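You operate a simulated robot arm through the tools that you are given. There is no shell and no other tool.

You run a simulated robot arm. Do the job below in one go: nothing can be reset, and whatever is moved stays where it is left.

Task
Jog the drum to the job card's angle, then switch back to RUN.
Fine: use the desk's own JOG button.

It is judged by the outcome, as a careful person would: the job done as asked, and still so three seconds after it is handed in. It fails if anything else is knocked over, pushed out of place, dropped, spilled or broken.

Robot
A 7-joint arm with a two-finger gripper, fixed in place. Base frame: the origin is at the foot of the arm, x ahead of it, y to its left, z up. Lengths are in m, angles in rad, forces in N, time in s.
With the tool pointing down near the work surface it reaches from about 0.16 to 0.68 m from the base axis. Its first joint turns from -1.152 to 1.152 rad. Payload 2.45 kg.
The tool frame sits at the grasp point between the pads (the TCP): z along the fingers, y along the line on which they close. The tips reach 0.026 m beyond it. Largest opening 0.096 m; the body of the gripper starts 0.069 m behind the TCP.
Orientation is told as [roll, pitch, yaw] about the base's x, y, z axes, in that order, counted from this pose: with the fingers straight down and closing along the base's y, the tool's x points along the base's -x, its y along +y and its z along -z.

Tools
- The arm moves only by the tool send_rows. Its argument "deltas" is a list of rows, each an object of numbers (a shift or turn left out is 0, a gripper value left out holds the last): "x", "y", "z": the shift along the tool's x, y, z in cm; "wx", "wy", "wz": the turn, a rotation vector about the tool's x, y, z in rad; "gripper": the finger opening in cm, from 0 to 9.6. In form: [{"x": .., "y": .., "z": .., "wx": .., "wy": .., "wz": .., "gripper": ..}, ...]. A call has 1 to 20 rows; each row is the pose to reach, as a shift and turn from the pose commanded when the call began, along the tool's axes at that moment. Rows are played at 5 a second. More than 0.05 m and 0.15 rad between two rows, or a gripper value outside its range, and nothing of the call is played. Where a pose cannot be reached the arm comes as near as it can. A force on the tool above 40 N (or 10 N above the force at the start of the call, whichever is more), or a blocked arm, ends the call early, and 0.2 s more pass. Each finger halts on what it meets, pressing with about 36 N; the grip force reading is that of the motor and also rises with nothing between the fingers. The clock runs only during rows and for 0.2 s after the last one: add rows that repeat a pose to give the fingers time. The reply holds the time, the measured pose of the TCP, the force on the tool along the base axes, the opening and the grip force, in the units named above and with some noise, with the torque about the TCP (base axes, N m) and any sound that the robot's microphone picked up.
- Cameras (640 x 400 px; columns grow to the right, rows downward): "scene" is fixed at [0.1804, -0.4018, 1.4374]; the picture's right is [0.64, -0.77, 0.00], its down [-0.35, -0.30, -0.89] and it looks along [0.68, 0.57, -0.46] (base axes); focal length 359 px, centre (320, 200). "wrist" rides on the gripper at [0.082, 0.003, -0.098] in the tool frame; the picture's right is [-0.04, 1.00, 0.00], its down [-0.73, -0.03, -0.68] and it looks along [-0.68, -0.03, 0.73] (tool axes); focal length 256 px, centre (320, 200). There is no depth. A picture from a camera that has moved, and an enlarged one, comes with that camera's place and axes in the base frame and with its lens.
- get_image(camera): a new picture of that camera. It takes no simulated time.
- inspect(camera, box): a new picture of the part [left, top, right, bottom] of that camera's present view, enlarged. It takes no simulated time.
- hand_in(): hands the job in; it is judged then, once.

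Places have to be worked out from the pictures, the camera data and where the tool is seen. Open the gripper and draw the arm clear of the work before you hand the job in, unless the task says otherwise.

The tools are called after "Request:" as a command line: name --argument value ..., lists and objects as JSON in quotes. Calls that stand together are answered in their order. send_rows: Moves the arm, as the interface text tells. Its arguments: {"type":"object","properties":{"deltas":{"type":"array"}},"required":["deltas"]} The other tools are called the same way: get_image (camera) takes a picture; inspect (camera, box) takes an enlarged picture of a part of a camera's view; hand_in () hands the job in.

At the start:

```text
time: 0.0
eef_pos: [0.3685, -0.1058, 1.2557]
ee_rot: [0.002, 0.0, -0.001]
wrist_force: [0.2, 1.1, -0.1]
moment: [0.02, -0.01, 0.01]
gripper_width: 0.0961
gripper_force: 0.1
```

scene: 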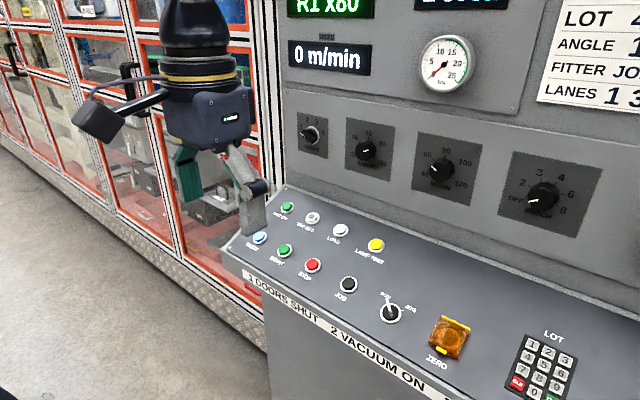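
wrist: 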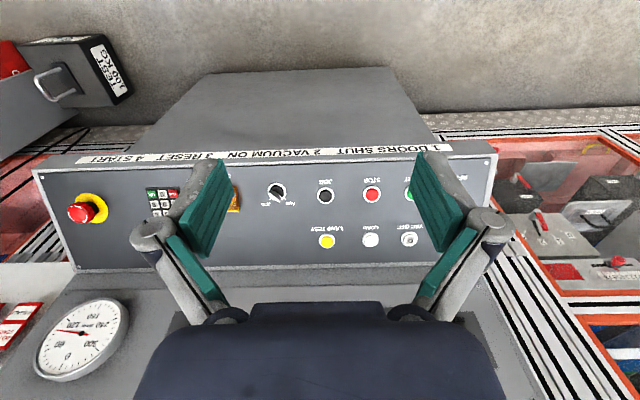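

I start by looking closely at the desk, the displays and the job card.

Request:
inspect --camera "scene" --box '[220, 180, 480, 400]'

Request:
inspect --camera "scene" --box '[280, 0, 640, 120]'

Request:
inspect --camera "scene" --box '[520, 0, 640, 120]'

Request:
inspect --camera "wrist" --box '[180, 130, 480, 280]'

Request:
inspect --camera "scene" --box '[0, 0, 280, 180]'

```text
1.82 times, centred on (350, 290) of scene
camera zoom: at [0.1804, -0.4018, 1.4374], right [0.64, -0.77, 0.0], down [-0.35, -0.3, -0.89], along [0.68, 0.57, -0.46], focal length 653 px, centre (266, 36)
```

zoom: 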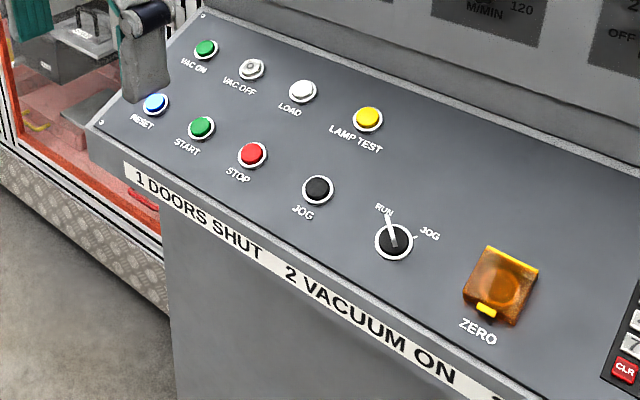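

```text
1.78 times, centred on (460, 60) of scene
camera zoom: at [0.1804, -0.4018, 1.4374], right [0.64, -0.77, 0.0], down [-0.35, -0.3, -0.89], along [0.68, 0.57, -0.46], focal length 638 px, centre (71, 449)
```

zoom: 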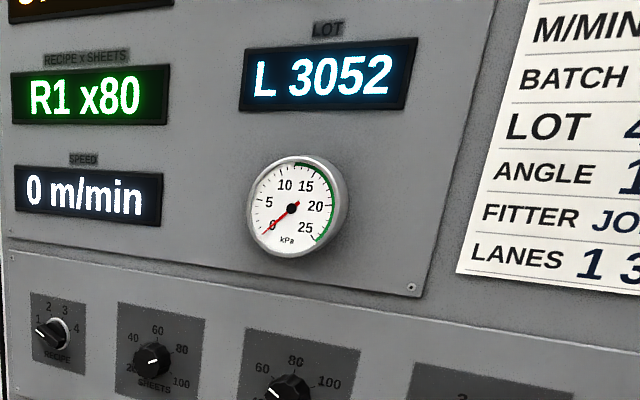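

```text
3.33 times, centred on (580, 60) of scene
camera zoom: at [0.1804, -0.4018, 1.4374], right [0.64, -0.77, 0.0], down [-0.35, -0.3, -0.89], along [0.68, 0.57, -0.46], focal length 1197 px, centre (-547, 667)
```

zoom: 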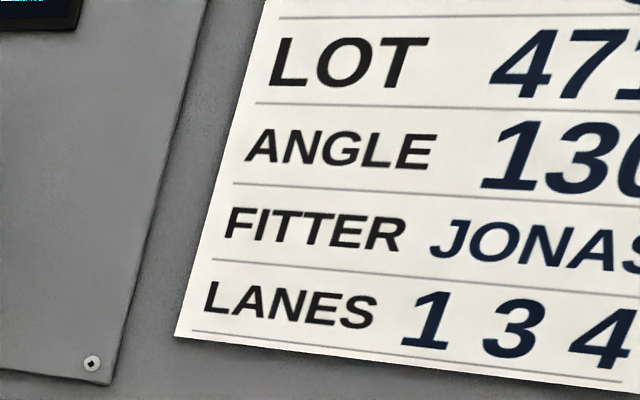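

```text
2.13 times, centred on (330, 205) of wrist
camera zoom: at [0.2874, -0.1017, 1.3544], right [0.04, 1.0, 0.0], down [0.73, -0.03, 0.68], along [0.68, -0.03, -0.73], focal length 546 px, centre (299, 189)
```

zoom: 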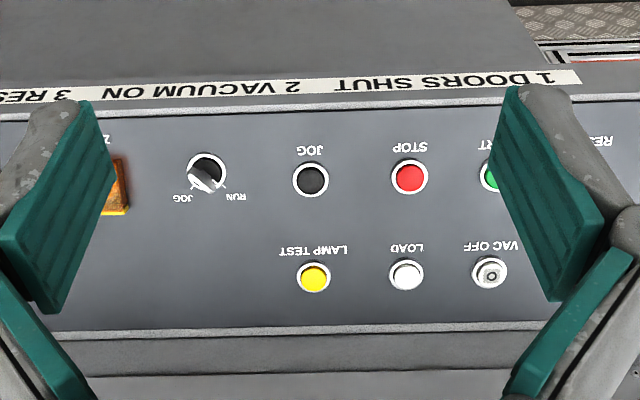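

```text
2.22 times, centred on (140, 90) of scene
camera zoom: at [0.1804, -0.4018, 1.4374], right [0.64, -0.77, 0.0], down [-0.35, -0.3, -0.89], along [0.68, 0.57, -0.46], focal length 798 px, centre (720, 444)
```

zoom: 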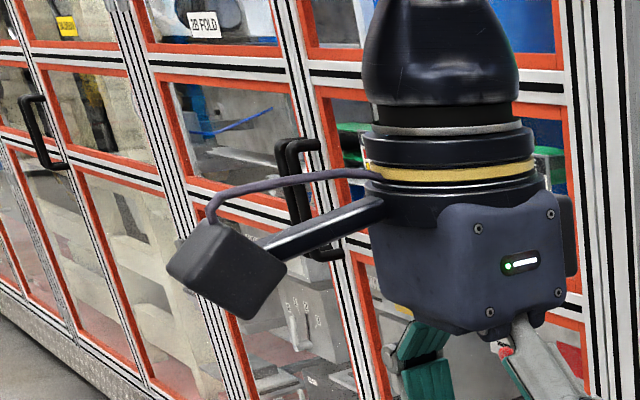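

The card shows the angle as 13x, cut off at the picture's edge, so I need a better view. There's also a dial in the wrist view that may be the drum angle, so I zoom in on that and on the upper displays.

Request:
inspect --camera "wrist" --box '[0, 270, 200, 400]'

Request:
inspect --camera "scene" --box '[280, 0, 520, 20]'

Request:
inspect --camera "wrist" --box '[0, 0, 260, 260]'

Request:
inspect --camera "scene" --box '[360, 260, 480, 370]'

```text
3.08 times, centred on (100, 335) of wrist
camera zoom: at [0.2874, -0.1017, 1.3544], right [0.04, 1.0, 0.0], down [0.73, -0.03, 0.68], along [0.68, -0.03, -0.73], focal length 788 px, centre (997, -215)
```

zoom: 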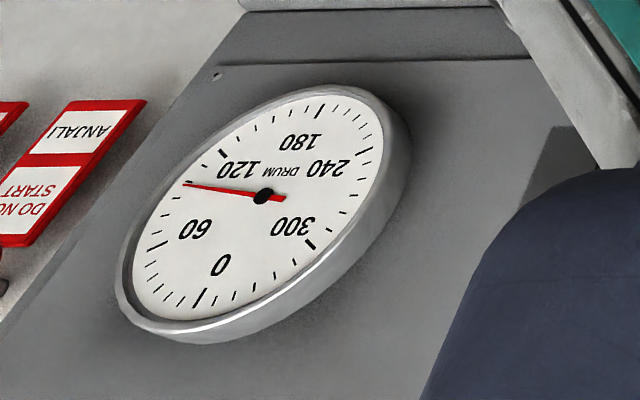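

```text
2.67 times, centred on (400, 10) of scene
camera zoom: at [0.1804, -0.4018, 1.4374], right [0.64, -0.77, 0.0], down [-0.35, -0.3, -0.89], along [0.68, 0.57, -0.46], focal length 958 px, centre (107, 707)
```

zoom: 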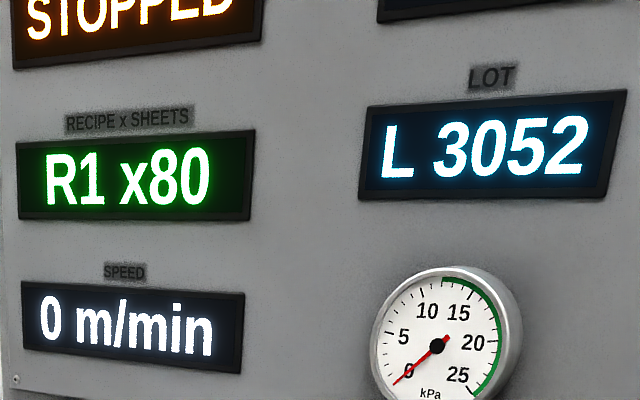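

```text
1.54 times, centred on (130, 130) of wrist
camera zoom: at [0.2874, -0.1017, 1.3544], right [0.04, 1.0, 0.0], down [0.73, -0.03, 0.68], along [0.68, -0.03, -0.73], focal length 394 px, centre (612, 308)
```

zoom: 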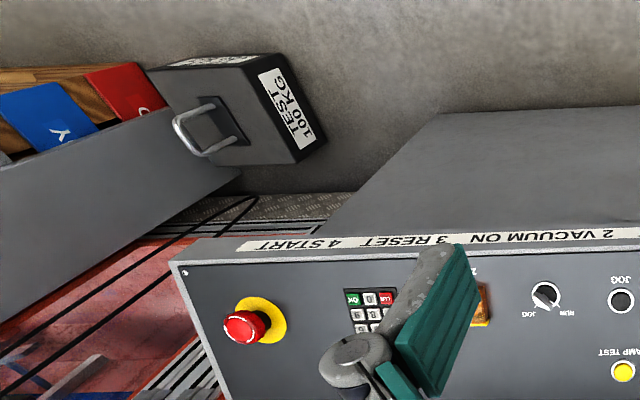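

```text
3.64 times, centred on (420, 315) of scene
camera zoom: at [0.1804, -0.4018, 1.4374], right [0.64, -0.77, 0.0], down [-0.35, -0.3, -0.89], along [0.68, 0.57, -0.46], focal length 1306 px, centre (-44, -218)
```

zoom: 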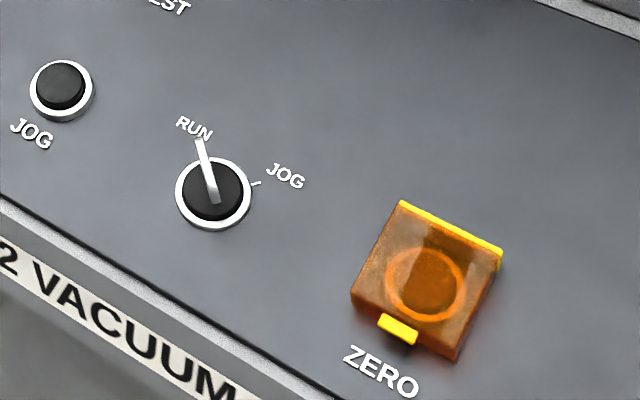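

The drum dial reads about 100°, and the JOG button is at about (0.617, -0.105, 0.988) on a desk tilted about 24°. The selector is at about (0.613, -0.201, 0.975). I pitch the tool upward in free space so the wrist camera can read the upright panel and the card.

Request:
send_rows --deltas '[{"wy": -0.13, "z": -1}, {"wy": -0.26, "z": -2}, {"wy": -0.39, "z": -3}, {"wy": -0.52, "z": -4}, {"wy": -0.65, "z": -5}, {"wy": -0.72, "z": -6}, {"wy": -0.72, "z": -6}]'

Request:
get_image --camera "wrist"

Request:
get_image --camera "scene"

```text
time: 1.6
eef_pos: [0.3685, -0.105, 1.3161]
ee_rot: [0.001, -0.72, 0.002]
wrist_force: [-0.7, -0.2, -0.8]
moment: [-0.04, -0.01, 0.01]
gripper_width: 0.0961
gripper_force: 0.1
```

```text
taken
camera wrist: at [0.2423, -0.1021, 1.3362], right [0.03, 1.0, 0.03], down [0.1, -0.03, 0.99], along [0.99, -0.03, -0.1], focal length 256 px, centre (320, 200)
```

wrist: 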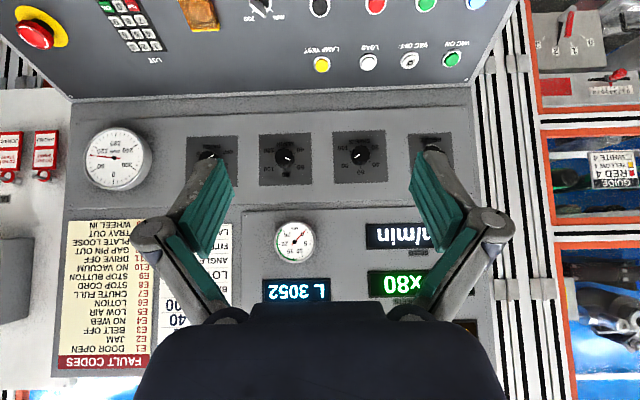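

```text
taken
```

scene: 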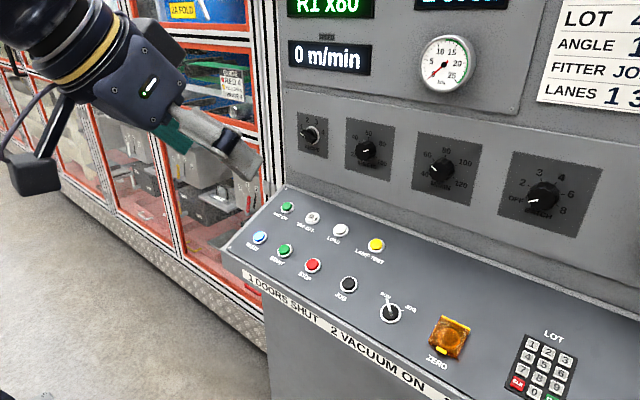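

The view works, but the fingers and gripper body hide the card. I close the gripper, raise the arm about 10 cm and shift left so the card appears beside the gripper.

Request:
send_rows --deltas '[{"x": -2.5, "y": 2, "z": -2, "gripper": 5}, {"x": -5, "y": 4, "z": -4, "gripper": 2}, {"x": -7, "y": 6, "z": -6, "gripper": 0}, {"x": -9, "y": 8, "z": -8, "gripper": 0}, {"x": -9, "y": 8, "z": -8, "gripper": 0}, {"x": -9, "y": 8, "z": -8, "gripper": 0}]'

Request:
get_image --camera "wrist"

Request:
inspect --camera "wrist" --box '[0, 120, 200, 320]'

```text
time: 3.0
eef_pos: [0.3839, -0.0264, 1.4362]
ee_rot: [-0.001, -0.718, 0.001]
wrist_force: [0.0, -0.9, 0.9]
moment: [0.02, 0.02, 0.01]
gripper_width: 0.0002
gripper_force: 24.2
```

```text
taken
camera wrist: at [0.2568, -0.0222, 1.456], right [0.03, 1.0, 0.03], down [0.1, -0.03, 0.99], along [0.99, -0.03, -0.1], focal length 256 px, centre (320, 200)
```

wrist: 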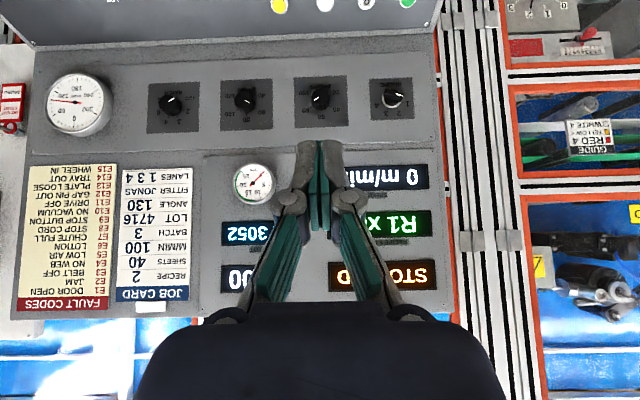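

```text
2.00 times, centred on (100, 220) of wrist
camera zoom: at [0.2568, -0.0222, 1.456], right [0.03, 1.0, 0.03], down [0.1, -0.03, 0.99], along [0.99, -0.03, -0.1], focal length 512 px, centre (760, 160)
```

zoom: 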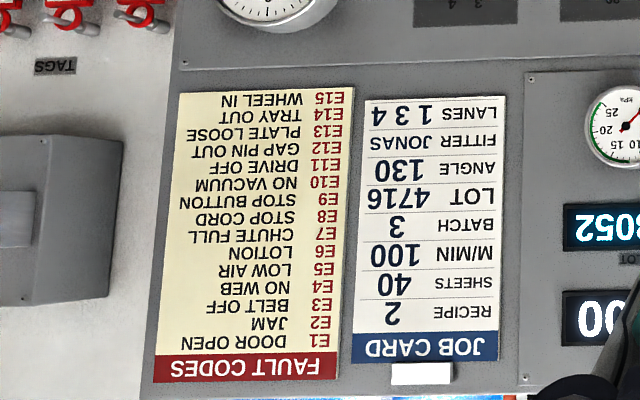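

The card says ANGLE 130. Next I read the drum dial enlarged, and also the neighbouring display.

Request:
inspect --camera "wrist" --box '[30, 60, 130, 145]'

Request:
inspect --camera "wrist" --box '[200, 150, 450, 310]'

Request:
inspect --camera "wrist" --box '[0, 70, 60, 150]'

```text
4.71 times, centred on (80, 102) of wrist
camera zoom: at [0.2568, -0.0222, 1.456], right [0.03, 1.0, 0.03], down [0.1, -0.03, 0.99], along [0.99, -0.03, -0.1], focal length 1205 px, centre (1449, 659)
```

zoom: 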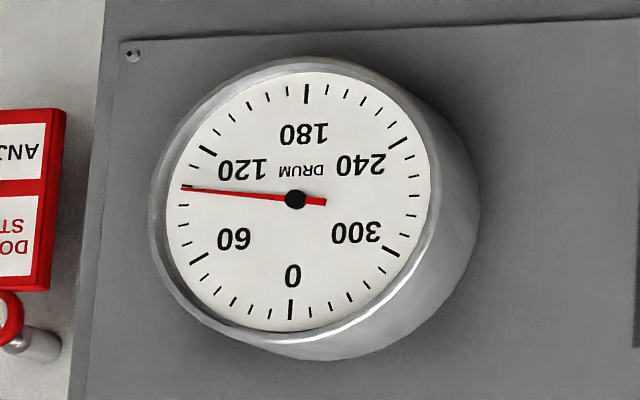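

```text
2.50 times, centred on (325, 230) of wrist
camera zoom: at [0.2568, -0.0222, 1.456], right [0.03, 1.0, 0.03], down [0.1, -0.03, 0.99], along [0.99, -0.03, -0.1], focal length 640 px, centre (308, 125)
```

zoom: 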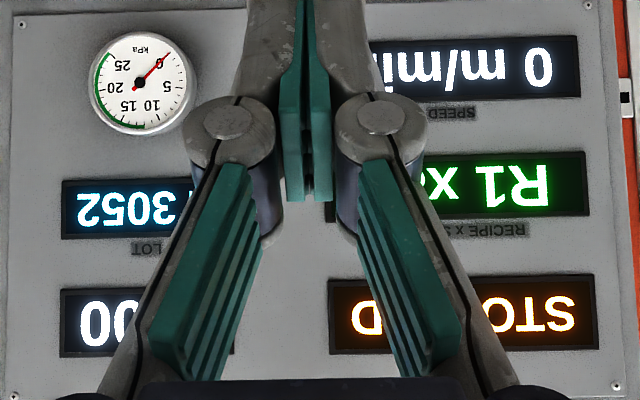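

```text
5.00 times, centred on (30, 110) of wrist
camera zoom: at [0.2568, -0.0222, 1.456], right [0.03, 1.0, 0.03], down [0.1, -0.03, 0.99], along [0.99, -0.03, -0.1], focal length 1280 px, centre (1770, 650)
```

zoom: 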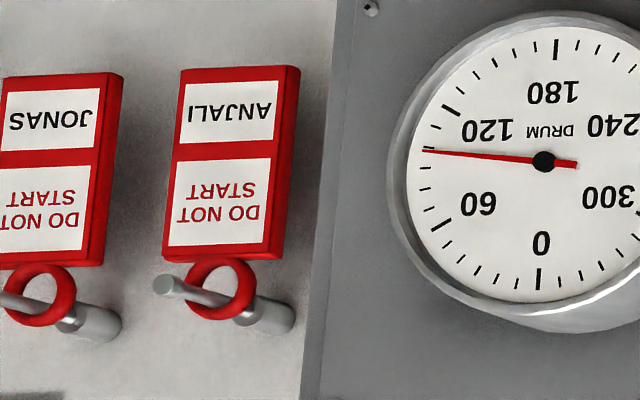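

The drum is at about 100° and the target is 130°. I move over the mode selector with the tool aligned to the desk's normal, 10 cm off, to see its lever closely.

Request:
send_rows --deltas '[{"x": 0.84, "y": -1.46, "z": 3.35, "wy": 0.025, "gripper": 6}, {"x": 1.68, "y": -2.92, "z": 6.7, "wy": 0.051, "gripper": 6}, {"x": 2.52, "y": -4.38, "z": 10.05, "wy": 0.076}, {"x": 3.37, "y": -5.83, "z": 13.4, "wy": 0.101}, {"x": 4.21, "y": -7.29, "z": 16.75, "wy": 0.127}, {"x": 5.05, "y": -8.75, "z": 20.1, "wy": 0.152}, {"x": 5.89, "y": -10.21, "z": 23.45, "wy": 0.177}, {"x": 6.73, "y": -11.67, "z": 26.8, "wy": 0.203}, {"x": 7.57, "y": -13.13, "z": 30.15, "wy": 0.228}, {"x": 8.42, "y": -14.58, "z": 33.5, "wy": 0.253}, {"x": 9.26, "y": -16.04, "z": 36.85, "wy": 0.279}, {"x": 10.1, "y": -17.5, "z": 40.2, "wy": 0.304}, {"x": 10.1, "y": -17.5, "z": 40.2, "wy": 0.304}]'

Request:
get_image --camera "wrist"

Request:
get_image --camera "scene"

```text
time: 5.8
eef_pos: [0.5737, -0.2013, 1.0663]
ee_rot: [0.0, -0.415, 0.001]
wrist_force: [0.9, -0.4, -0.2]
moment: [-0.03, 0.0, -0.03]
gripper_width: 0.0602
gripper_force: 0.1
```

```text
taken
camera wrist: at [0.46, -0.1975, 1.1243], right [0.04, 1.0, 0.02], down [0.4, -0.03, 0.92], along [0.92, -0.03, -0.4], focal length 256 px, centre (320, 200)
```

wrist: 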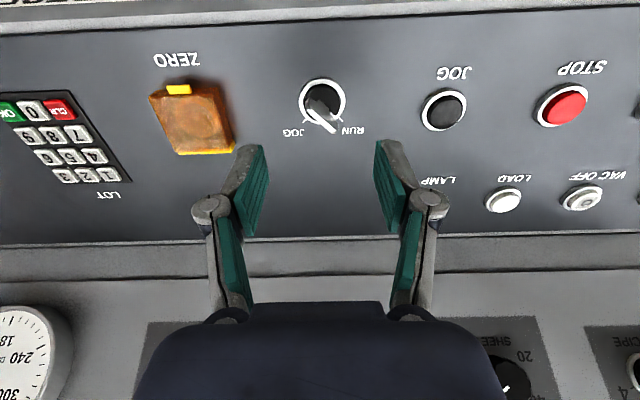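

```text
taken
```

scene: 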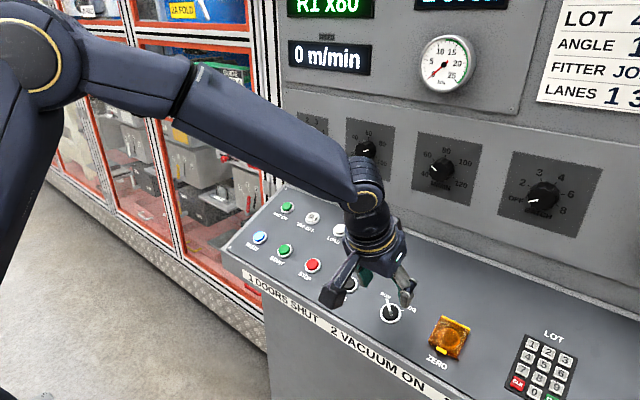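

Request:
inspect --camera "wrist" --box '[270, 60, 390, 150]'

Request:
inspect --camera "scene" --box '[350, 270, 430, 330]'

```text
4.44 times, centred on (330, 105) of wrist
camera zoom: at [0.46, -0.1975, 1.1243], right [0.04, 1.0, 0.02], down [0.4, -0.03, 0.92], along [0.92, -0.03, -0.4], focal length 1138 px, centre (276, 622)
```

zoom: 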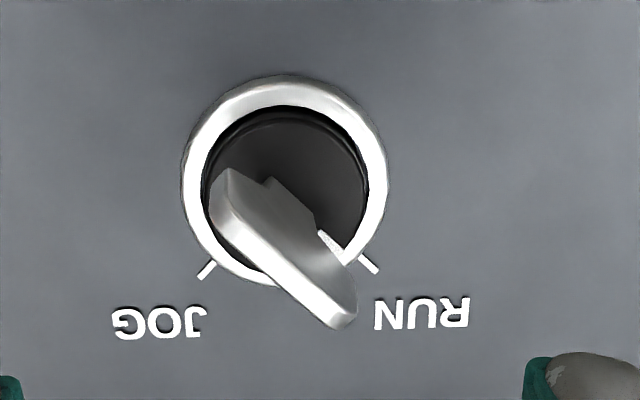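

```text
6.67 times, centred on (390, 300) of scene
camera zoom: at [0.1804, -0.4019, 1.4374], right [0.64, -0.77, 0.0], down [-0.35, -0.3, -0.89], along [0.68, 0.57, -0.46], focal length 2394 px, centre (-147, -467)
```

zoom: 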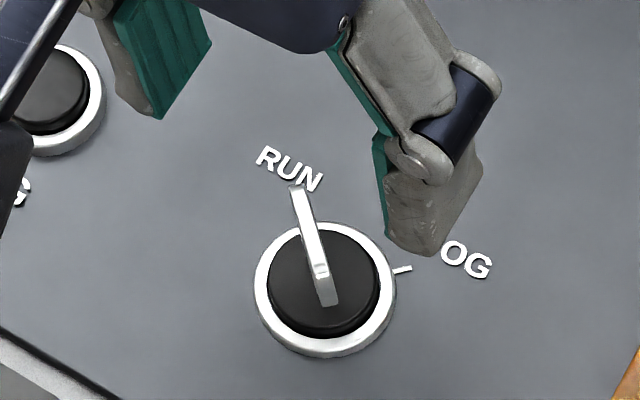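

The blade of the selector points at RUN (left-forward), with JOG 90° clockwise; bezel centre is about (0.614, -0.200, 0.974). I turn the gripper by -45° so it closes across the blade, narrow it to 4 cm and go down 3 cm, still above the blade.

Request:
send_rows --deltas '[{"wz": -0.131, "gripper": 4}, {"wz": -0.262}, {"wz": -0.393}, {"wz": -0.524, "z": 0.5}, {"wz": -0.655, "z": 1.5}, {"wz": -0.785, "z": 2.5}, {"wz": -0.785, "z": 3, "y": 0.1}, {"wz": -0.785, "z": 3, "y": 0.1}]'

Request:
get_image --camera "wrist"

Request:
inspect --camera "scene" --box '[330, 230, 450, 340]'

```text
time: 7.6
eef_pos: [0.5856, -0.1998, 1.039]
ee_rot: [-0.303, -0.289, 0.83]
wrist_force: [-0.6, 0.2, -0.1]
moment: [-0.05, -0.01, 0.01]
gripper_width: 0.04
gripper_force: 0.1
```

```text
taken
camera wrist: at [0.491, -0.2542, 1.1051], right [-0.62, 0.73, -0.27], down [0.22, 0.5, 0.84], along [0.75, 0.46, -0.47], focal length 256 px, centre (320, 200)
```

wrist: 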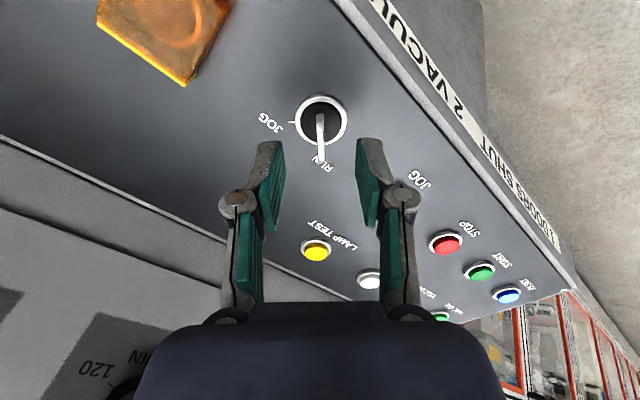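

```text
3.64 times, centred on (390, 285) of scene
camera zoom: at [0.1804, -0.4018, 1.4374], right [0.64, -0.77, 0.0], down [-0.35, -0.3, -0.89], along [0.68, 0.57, -0.46], focal length 1306 px, centre (66, -109)
```

zoom: 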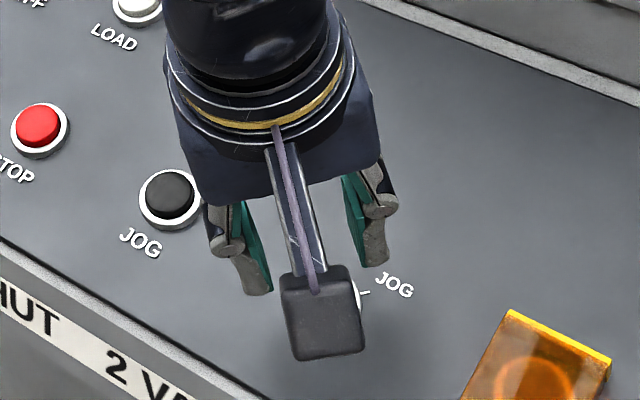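

The blade lies centred between the pads and aligned with them. I lower about 3.5 cm so the pads straddle it, then look before closing.

Request:
send_rows --deltas '[{"z": 1.0}, {"z": 2.0}, {"z": 2.8}, {"z": 3.4}, {"z": 3.4}]'

Request:
inspect --camera "wrist" --box '[220, 50, 420, 250]'

Request:
inspect --camera "scene" --box '[330, 230, 450, 340]'

```text
time: 8.8
eef_pos: [0.5997, -0.2004, 1.008]
ee_rot: [-0.304, -0.289, 0.829]
wrist_force: [0.3, 0.0, 0.3]
moment: [-0.01, -0.01, -0.05]
gripper_width: 0.0402
gripper_force: 0.0
```

```text
2.00 times, centred on (320, 150) of wrist
camera zoom: at [0.5051, -0.2539, 1.0739], right [-0.62, 0.74, -0.27], down [0.22, 0.5, 0.84], along [0.75, 0.46, -0.47], focal length 512 px, centre (320, 300)
```

zoom: 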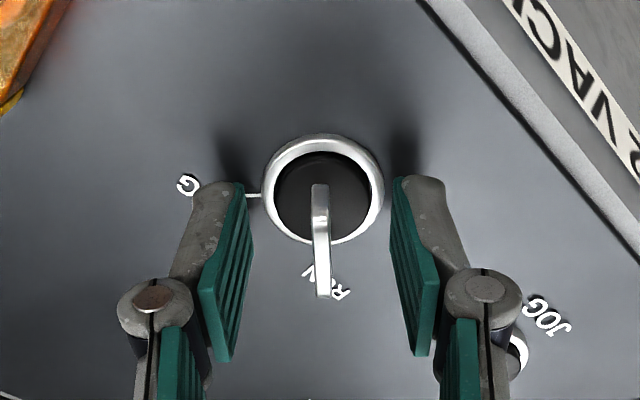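

```text
3.64 times, centred on (390, 285) of scene
camera zoom: at [0.1804, -0.4018, 1.4374], right [0.64, -0.77, 0.0], down [-0.35, -0.3, -0.89], along [0.68, 0.57, -0.46], focal length 1306 px, centre (66, -109)
```

zoom: 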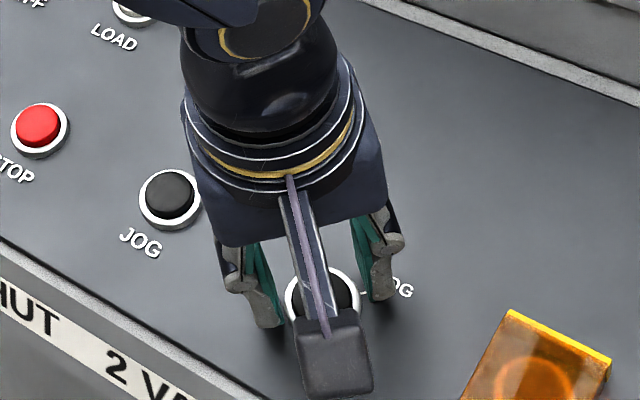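

The pads straddle the blade with about 1.4 cm overlap and no contact so far. I lower a further 0.2 cm and close onto it.

Request:
send_rows --deltas '[{"z": 0.2, "gripper": 3}, {"z": 0.2, "gripper": 2}, {"z": 0.2, "gripper": 1.2}, {"z": 0.2, "gripper": 0.8}, {"z": 0.2, "gripper": 0.4}, {"z": 0.2, "gripper": 0.2}, {"z": 0.2, "gripper": 0.2}]'

Request:
inspect --camera "wrist" --box '[220, 50, 420, 250]'

```text
time: 10.4
eef_pos: [0.5997, -0.1993, 1.0058]
ee_rot: [-0.302, -0.29, 0.829]
wrist_force: [-1.1, 2.1, -1.1]
moment: [0.03, 0.05, 0.02]
gripper_width: 0.0059
gripper_force: 33.0
```

```text
2.00 times, centred on (320, 150) of wrist
camera zoom: at [0.5053, -0.2537, 1.072], right [-0.62, 0.74, -0.27], down [0.22, 0.5, 0.84], along [0.75, 0.46, -0.47], focal length 512 px, centre (320, 300)
```

zoom: 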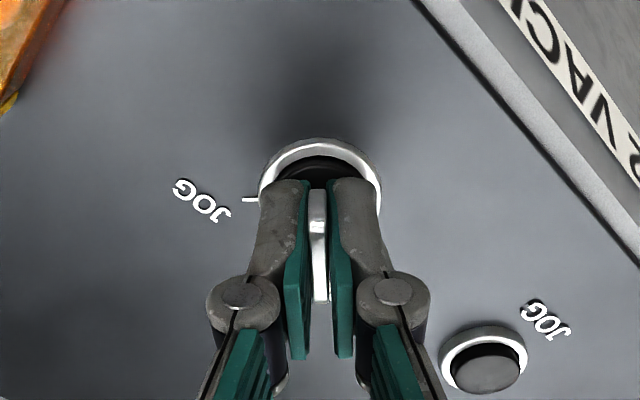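

The blade is gripped (5.9 mm between the pads) with small forces. I turn it clockwise by 90° to JOG in gentle steps.

Request:
send_rows --deltas '[{"wz": 0.12}, {"wz": 0.24}, {"wz": 0.36}, {"wz": 0.48}, {"wz": 0.6}, {"wz": 0.72}, {"wz": 0.84}]'

Request:
inspect --camera "wrist" --box '[220, 50, 420, 250]'

```text
time: 12.0
eef_pos: [0.6003, -0.2021, 1.0069]
ee_rot: [0.024, -0.415, -0.064]
wrist_force: [1.6, 1.9, -5.7]
moment: [0.0, -0.58, 0.01]
gripper_width: 0.0063
gripper_force: 33.3
```

```text
2.00 times, centred on (320, 150) of wrist
camera zoom: at [0.4861, -0.1911, 1.0634], right [0.09, 1.0, 0.04], down [0.39, -0.07, 0.92], along [0.91, -0.07, -0.4], focal length 512 px, centre (320, 300)
```

zoom: 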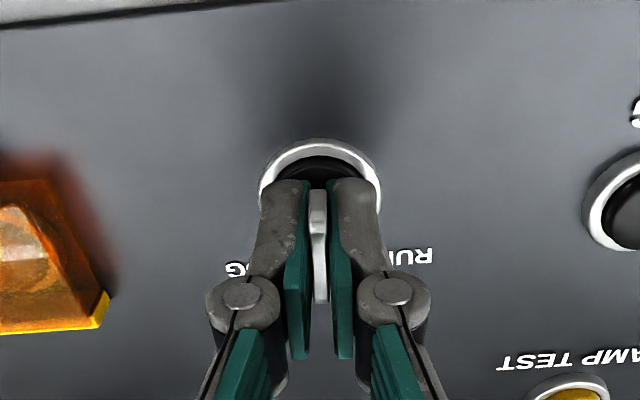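

The blade is turning with the gripper and forces stay low. I carry on through the remaining 42° to JOG.

Request:
send_rows --deltas '[{"wz": 0.12}, {"wz": 0.24}, {"wz": 0.36}, {"wz": 0.48}, {"wz": 0.6}, {"wz": 0.7}, {"wz": 0.74}, {"wz": 0.74}]'

Request:
inspect --camera "wrist" --box '[220, 50, 420, 250]'

Request:
inspect --camera "scene" --box '[330, 230, 450, 340]'

```text
time: 13.8
eef_pos: [0.5995, -0.2013, 1.0058]
ee_rot: [0.306, -0.289, -0.841]
wrist_force: [5.0, -12.1, -7.8]
moment: [-0.32, 0.04, 0.34]
gripper_width: 0.0055
gripper_force: 33.0
```

```text
2.00 times, centred on (320, 150) of wrist
camera zoom: at [0.5101, -0.1391, 1.074], right [0.68, 0.67, 0.3], down [0.18, -0.54, 0.82], along [0.71, -0.51, -0.49], focal length 512 px, centre (320, 300)
```

zoom: 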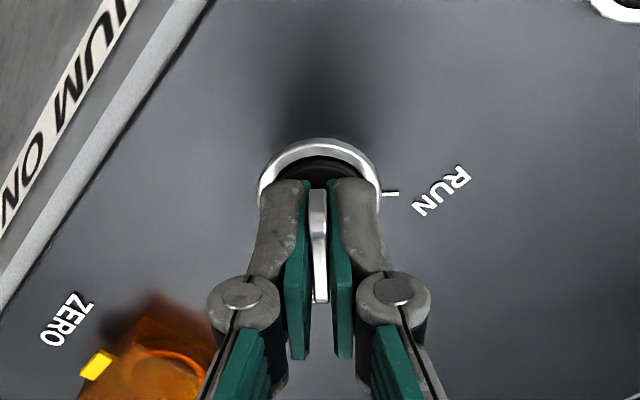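

```text
3.64 times, centred on (390, 285) of scene
camera zoom: at [0.1807, -0.4022, 1.4373], right [0.64, -0.77, 0.0], down [-0.35, -0.29, -0.89], along [0.68, 0.57, -0.46], focal length 1306 px, centre (66, -109)
```

zoom: 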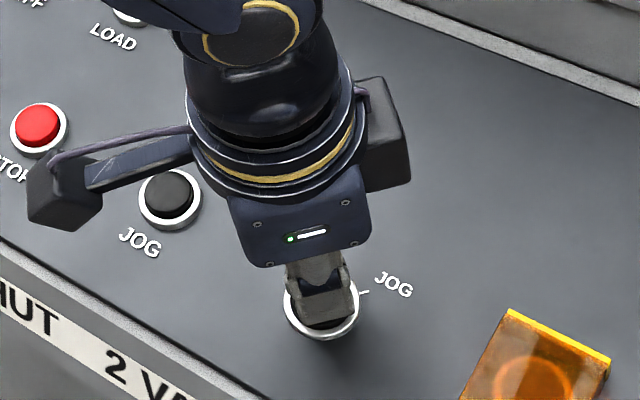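

At the stop, with the RUN tick 90° to the side. I open the gripper, back straight off along the desk's normal and check the selector stays at JOG.

Request:
send_rows --deltas '[{"wz": 0.0, "gripper": 1.5}, {"gripper": 3}, {"gripper": 4}, {"gripper": 4}, {"z": -2.5}, {"z": -5}, {"z": -7}, {"z": -7}]'

Request:
inspect --camera "wrist" --box '[220, 50, 420, 250]'

Request:
get_image --camera "scene"

```text
time: 15.6
eef_pos: [0.5713, -0.2002, 1.0702]
ee_rot: [0.304, -0.288, -0.841]
wrist_force: [0.0, 0.2, -0.4]
moment: [-0.03, 0.02, 0.01]
gripper_width: 0.04
gripper_force: 0.1
```

```text
2.00 times, centred on (320, 150) of wrist
camera zoom: at [0.4817, -0.139, 1.1382], right [0.68, 0.67, 0.3], down [0.18, -0.54, 0.82], along [0.71, -0.5, -0.49], focal length 512 px, centre (320, 300)
```

zoom: 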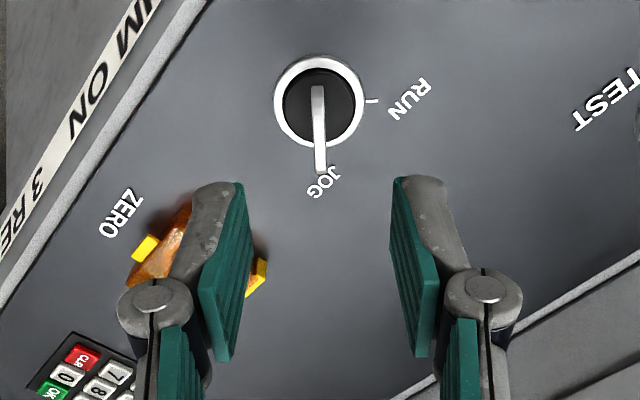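

```text
taken
```

scene: 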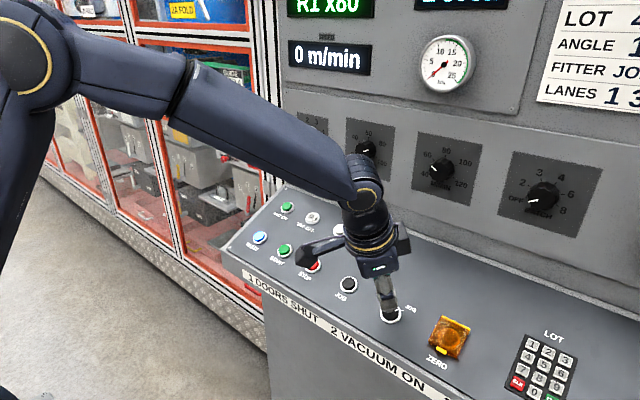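

The selector now stands at JOG. I go over the JOG button, turn the tool back square to the desk and close the fingers, stopping about 4 cm above the cap.

Request:
send_rows --deltas '[{"x": 0.8, "y": 0.9, "wz": -0.1, "gripper": 3}, {"x": 1.6, "y": 1.8, "wz": -0.2, "gripper": 2}, {"x": 2.35, "y": 2.7, "z": 0.4, "wz": -0.3, "gripper": 1}, {"x": 3.15, "y": 3.6, "z": 0.8, "wz": -0.4, "gripper": 0}, {"x": 3.9, "y": 4.5, "z": 1.2, "wz": -0.5}, {"x": 4.7, "y": 5.4, "z": 1.8, "wz": -0.6}, {"x": 5.5, "y": 6.3, "z": 2.5, "wz": -0.7}, {"x": 6.27, "y": 7.21, "z": 3.26, "wz": -0.795}, {"x": 6.27, "y": 7.21, "z": 3.26, "wz": -0.795}, {"x": 6.27, "y": 7.21, "z": 3.26, "wz": -0.795}]'

Request:
get_image --camera "wrist"

Request:
inspect --camera "scene" --box '[290, 220, 420, 340]'

```text
time: 17.8
eef_pos: [0.5919, -0.1043, 1.0425]
ee_rot: [0.0, -0.417, 0.0]
wrist_force: [0.7, -0.1, -0.1]
moment: [-0.01, 0.01, 0.0]
gripper_width: 0.0001
gripper_force: 28.6
```

```text
taken
camera wrist: at [0.478, -0.1, 1.099], right [0.04, 1.0, 0.02], down [0.4, -0.03, 0.92], along [0.92, -0.03, -0.4], focal length 256 px, centre (320, 200)
```

wrist: 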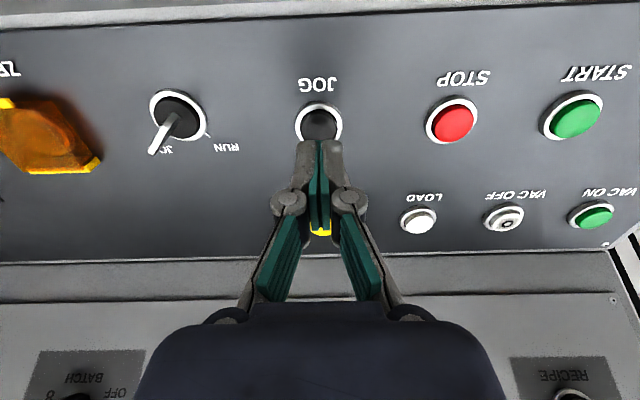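

```text
3.33 times, centred on (355, 280) of scene
camera zoom: at [0.1804, -0.4018, 1.4374], right [0.64, -0.77, 0.0], down [-0.35, -0.3, -0.89], along [0.68, 0.57, -0.46], focal length 1197 px, centre (203, -67)
```

zoom: 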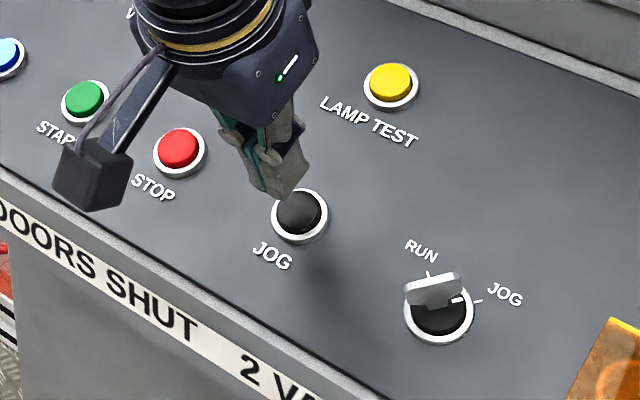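

The tool axis points right at the cap's centre. I approach to within about 5 mm first and check force.

Request:
send_rows --deltas '[{"z": 1.2}, {"z": 2.4}, {"z": 3.2}, {"z": 3.5}, {"z": 3.5}]'

Request:
inspect --camera "scene" --box '[310, 240, 390, 310]'

Request:
inspect --camera "wrist" --box '[260, 80, 380, 200]'

```text
time: 19.0
eef_pos: [0.6066, -0.105, 1.0121]
ee_rot: [0.001, -0.416, -0.001]
wrist_force: [-0.1, 0.1, 0.1]
moment: [-0.03, 0.01, 0.03]
gripper_width: 0.0002
gripper_force: 27.9
```

```text
5.71 times, centred on (350, 275) of scene
camera zoom: at [0.1804, -0.4018, 1.4374], right [0.64, -0.77, 0.0], down [-0.35, -0.3, -0.89], along [0.68, 0.57, -0.46], focal length 2052 px, centre (149, -229)
```

zoom: 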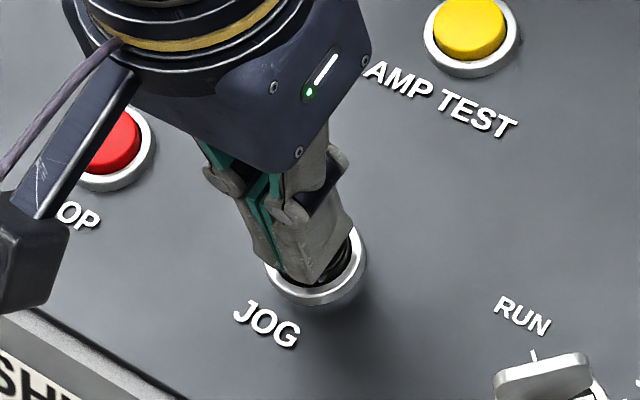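

```text
3.33 times, centred on (320, 140) of wrist
camera zoom: at [0.4916, -0.1008, 1.0683], right [0.04, 1.0, 0.02], down [0.4, -0.03, 0.92], along [0.92, -0.03, -0.4], focal length 853 px, centre (320, 400)
```

zoom: 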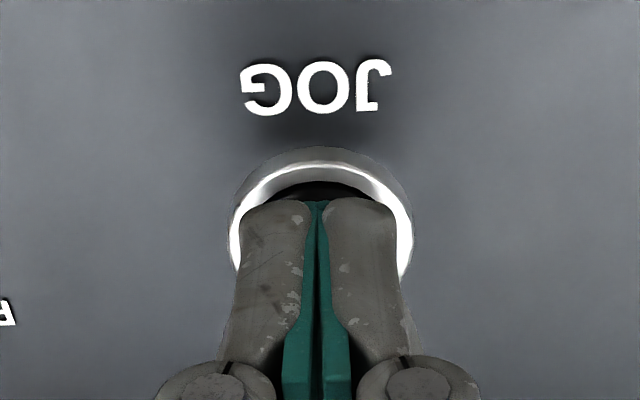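

Just short of the cap, no contact yet. I make one short dab of 6 mm and back, listening for a sound.

Request:
send_rows --deltas '[{"z": 0.3}, {"z": 0.6}, {"z": 0.2}, {"z": 0}]'

```text
time: 20.0
eef_pos: [0.605, -0.1046, 1.0098]
ee_rot: [0.0, -0.415, 0.001]
wrist_force: [0.4, 1.1, -0.1]
moment: [-0.01, 0.05, -0.01]
gripper_width: 0.0001
gripper_force: 28.3
heard: click
```

A click was heard. I back off to where the wrist camera can see the drum dial.

Request:
send_rows --deltas '[{"x": 1.0, "z": -4}, {"x": 2.6, "z": -8}, {"x": 4.2, "z": -12}, {"x": 5.9, "z": -16}, {"x": 7.7, "z": -19.8}, {"x": 7.7, "z": -19.8}]'

Request:
get_image --camera "wrist"

Request:
inspect --camera "wrist" --box '[0, 220, 120, 340]'

```text
time: 21.4
eef_pos: [0.4552, -0.1057, 1.1628]
ee_rot: [-0.001, -0.417, 0.0]
wrist_force: [-0.5, -0.3, 0.4]
moment: [0.01, 0.0, 0.02]
gripper_width: 0.0
gripper_force: 28.0
```

```text
taken
camera wrist: at [0.3409, -0.1011, 1.2191], right [0.04, 1.0, 0.02], down [0.4, -0.03, 0.92], along [0.92, -0.03, -0.4], focal length 256 px, centre (320, 200)
```

wrist: 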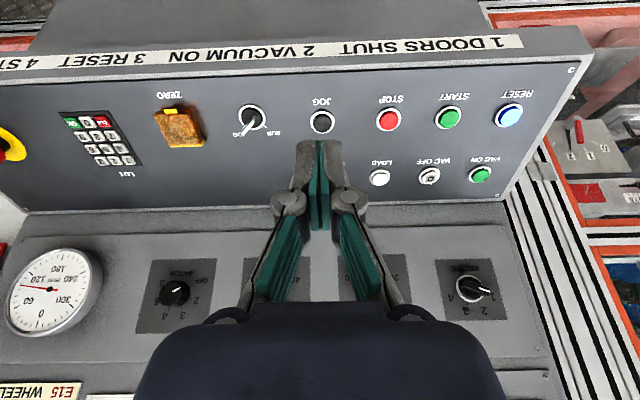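

```text
3.33 times, centred on (60, 280) of wrist
camera zoom: at [0.3409, -0.1011, 1.2191], right [0.04, 1.0, 0.02], down [0.4, -0.03, 0.92], along [0.92, -0.03, -0.4], focal length 853 px, centre (1187, -67)
```

zoom: 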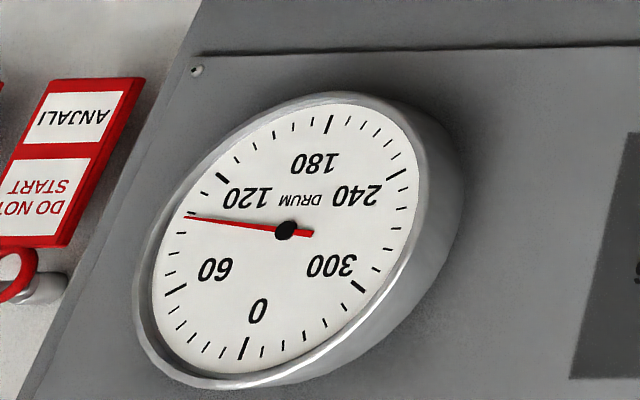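

Request:
inspect --camera "wrist" --box '[20, 250, 70, 315]'

Request:
inspect --camera "wrist" --box '[15, 265, 60, 300]'

```text
6.15 times, centred on (45, 282) of wrist
camera zoom: at [0.3409, -0.1011, 1.2191], right [0.04, 1.0, 0.02], down [0.4, -0.03, 0.92], along [0.92, -0.03, -0.4], focal length 1575 px, centre (2012, -308)
```

zoom: 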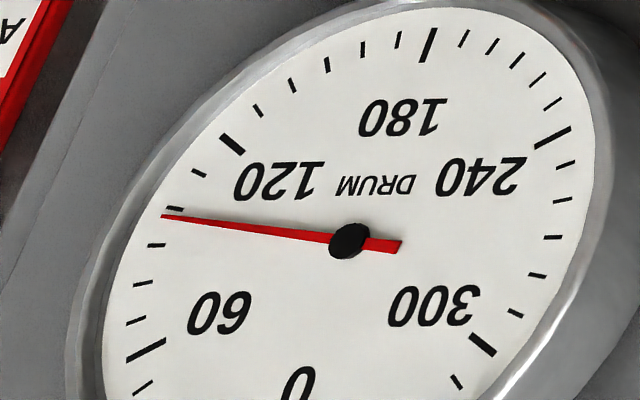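

```text
11.43 times, centred on (38, 282) of wrist
camera zoom: at [0.3409, -0.1011, 1.2191], right [0.04, 1.0, 0.02], down [0.4, -0.03, 0.92], along [0.92, -0.03, -0.4], focal length 2926 px, centre (3549, -743)
```

zoom: 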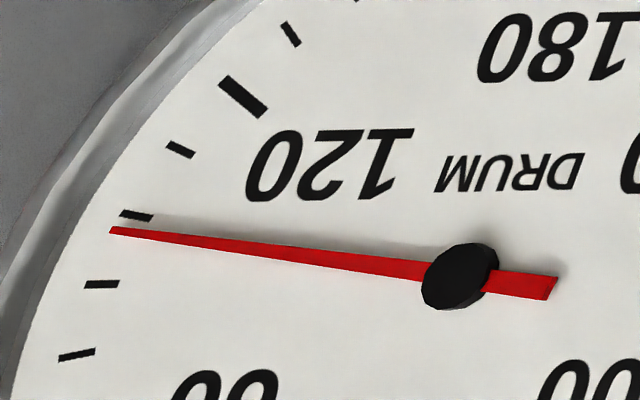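

The drum still reads about 97–98°, so the dab hardly turned it, if at all. I return and press again, staying down for a moment so I can read the force at the pressed pose (the clock stops between calls).

Request:
send_rows --deltas '[{"x": -1.8, "z": 3.8}, {"x": -3.5, "z": 7.8}, {"x": -5.1, "z": 11.8}, {"x": -6.7, "z": 15.8}, {"x": -7.7, "z": 19}, {"x": -7.7, "z": 19.8}, {"x": -7.7, "z": 20.1}, {"x": -7.7, "z": 20.4}]'

Request:
inspect --camera "scene" --box '[310, 240, 390, 310]'

Request:
get_image --camera "scene"

```text
time: 23.2
eef_pos: [0.6082, -0.1064, 1.0063]
ee_rot: [-0.002, -0.418, 0.0]
wrist_force: [-4.0, -2.0, 4.7]
moment: [-0.08, 0.16, -0.03]
gripper_width: 0.0064
gripper_force: 28.5
heard: click
```

```text
5.71 times, centred on (350, 275) of scene
camera zoom: at [0.1801, -0.4019, 1.4374], right [0.64, -0.77, 0.0], down [-0.35, -0.3, -0.89], along [0.68, 0.57, -0.46], focal length 2052 px, centre (149, -229)
```

zoom: 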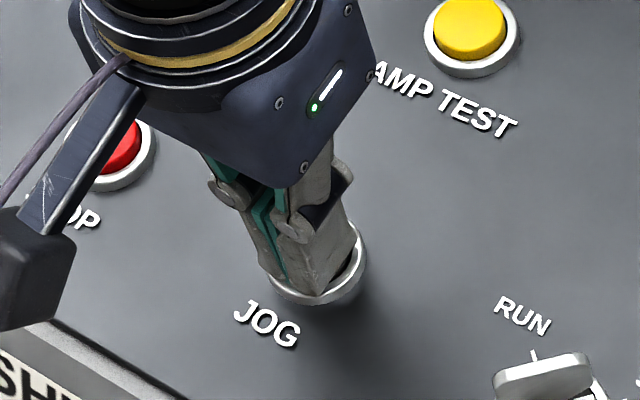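

```text
taken
```

scene: 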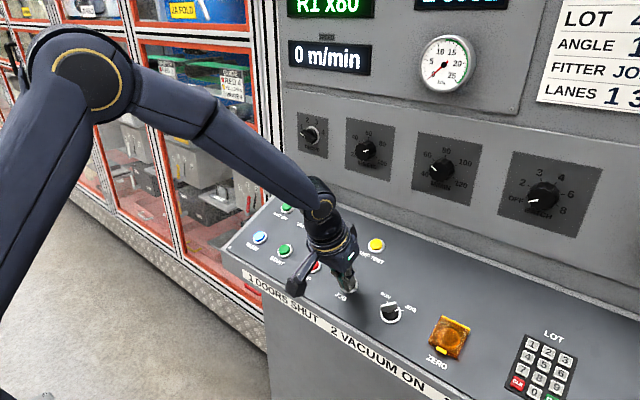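

Pressed with about 6 N and a click. I hold it for a further ~0.6 s, then retreat to the viewing place to see how far the drum moves.

Request:
send_rows --deltas '[{"z": 0}, {"z": 0}, {"z": 0}, {"z": -0.6}, {"z": -3}, {"x": 2, "z": -7}, {"x": 3.7, "z": -11}, {"x": 5.5, "z": -15}, {"x": 7.0, "z": -18.5}, {"x": 7.7, "z": -20.4}, {"x": 7.7, "z": -20.4}]'

Request:
inspect --camera "wrist" --box '[0, 240, 100, 345]'

Request:
inspect --camera "wrist" --box '[20, 250, 70, 315]'

```text
time: 25.6
eef_pos: [0.4532, -0.1047, 1.1622]
ee_rot: [0.001, -0.415, -0.001]
wrist_force: [-0.5, -0.5, 0.7]
moment: [-0.01, -0.04, 0.0]
gripper_width: 0.0002
gripper_force: 28.4
```

```text
3.81 times, centred on (50, 292) of wrist
camera zoom: at [0.3386, -0.1003, 1.2188], right [0.04, 1.0, 0.02], down [0.4, -0.03, 0.92], along [0.92, -0.03, -0.4], focal length 975 px, centre (1349, -152)
```

zoom: 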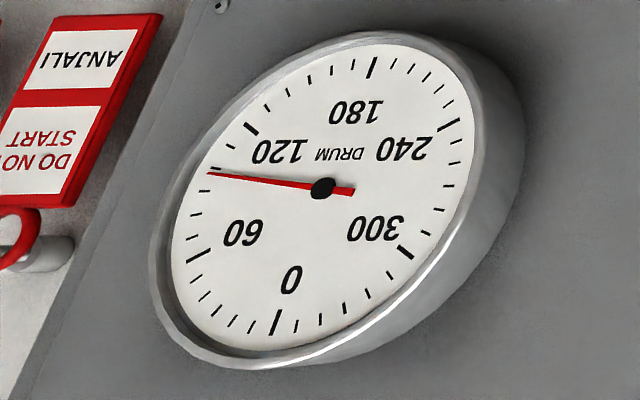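

```text
6.15 times, centred on (45, 282) of wrist
camera zoom: at [0.3386, -0.1003, 1.2188], right [0.04, 1.0, 0.02], down [0.4, -0.03, 0.92], along [0.92, -0.03, -0.4], focal length 1575 px, centre (2012, -308)
```

zoom: 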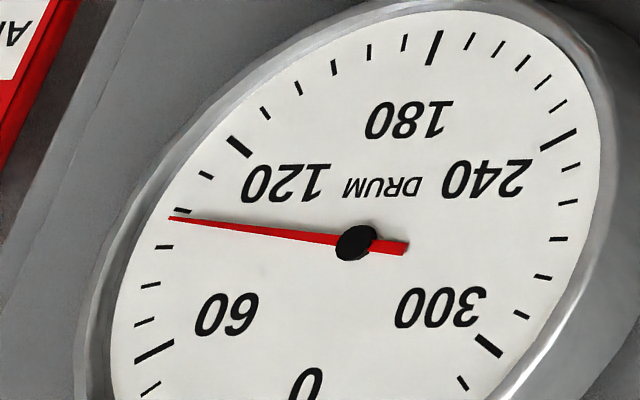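

No motion: the needle is unchanged at ~98°. Something may be preventing the jog or the press is too shallow, so I raise the camera to read the status display.

Request:
send_rows --deltas '[{"x": -0.7, "y": -1.3, "z": -3.7, "wy": -0.04}, {"x": -1.4, "y": -2.6, "z": -7.4, "wy": -0.08}, {"x": -2, "y": -3.9, "z": -11, "wy": -0.12}, {"x": -2.7, "y": -5, "z": -14.7, "wy": -0.16}, {"x": -3.3, "y": -6.3, "z": -18.3, "wy": -0.2}, {"x": -4, "y": -7.6, "z": -22, "wy": -0.24}, {"x": -4.7, "y": -8.8, "z": -25.7, "wy": -0.28}, {"x": -5.3, "y": -10, "z": -29.3, "wy": -0.3}, {"x": -5.3, "y": -10, "z": -29.3, "wy": -0.3}]'

Request:
get_image --camera "wrist"

Request:
inspect --camera "scene" --box '[280, 0, 520, 150]'

Request:
inspect --camera "scene" --box '[220, 190, 480, 400]'

```text
time: 27.6
eef_pos: [0.3839, -0.2082, 1.4508]
ee_rot: [-0.001, -0.715, 0.001]
wrist_force: [0.5, -0.1, 0.1]
moment: [-0.02, 0.0, 0.0]
gripper_width: 0.0001
gripper_force: 28.2
```

```text
taken
camera wrist: at [0.2583, -0.2032, 1.4718], right [0.03, 1.0, 0.03], down [0.11, -0.03, 0.99], along [0.99, -0.03, -0.11], focal length 256 px, centre (320, 200)
```

wrist: 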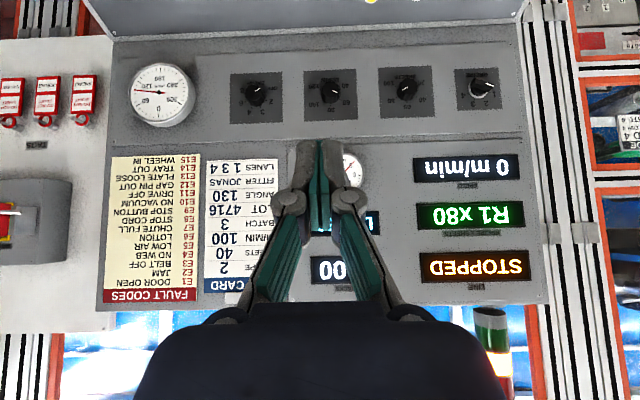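

```text
2.67 times, centred on (400, 75) of scene
camera zoom: at [0.1804, -0.4019, 1.4374], right [0.64, -0.77, 0.0], down [-0.35, -0.3, -0.89], along [0.68, 0.57, -0.46], focal length 958 px, centre (107, 533)
```

zoom: 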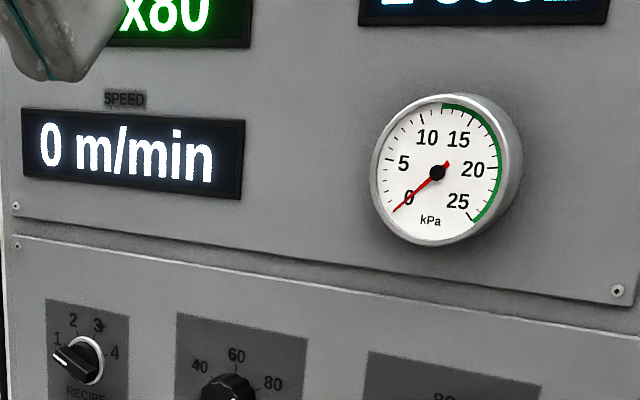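

```text
1.90 times, centred on (350, 295) of scene
camera zoom: at [0.1804, -0.4019, 1.4374], right [0.64, -0.77, 0.0], down [-0.35, -0.3, -0.89], along [0.68, 0.57, -0.46], focal length 684 px, centre (263, 19)
```

zoom: 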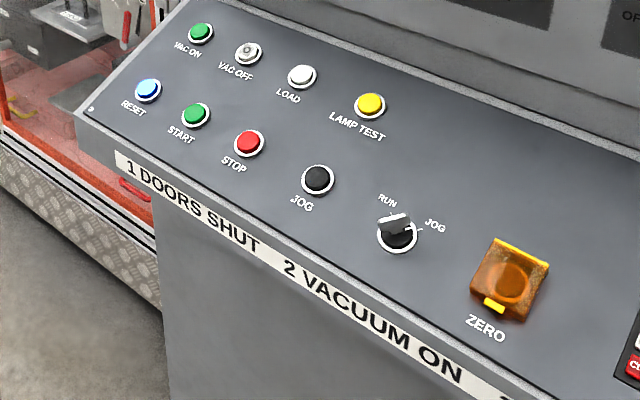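

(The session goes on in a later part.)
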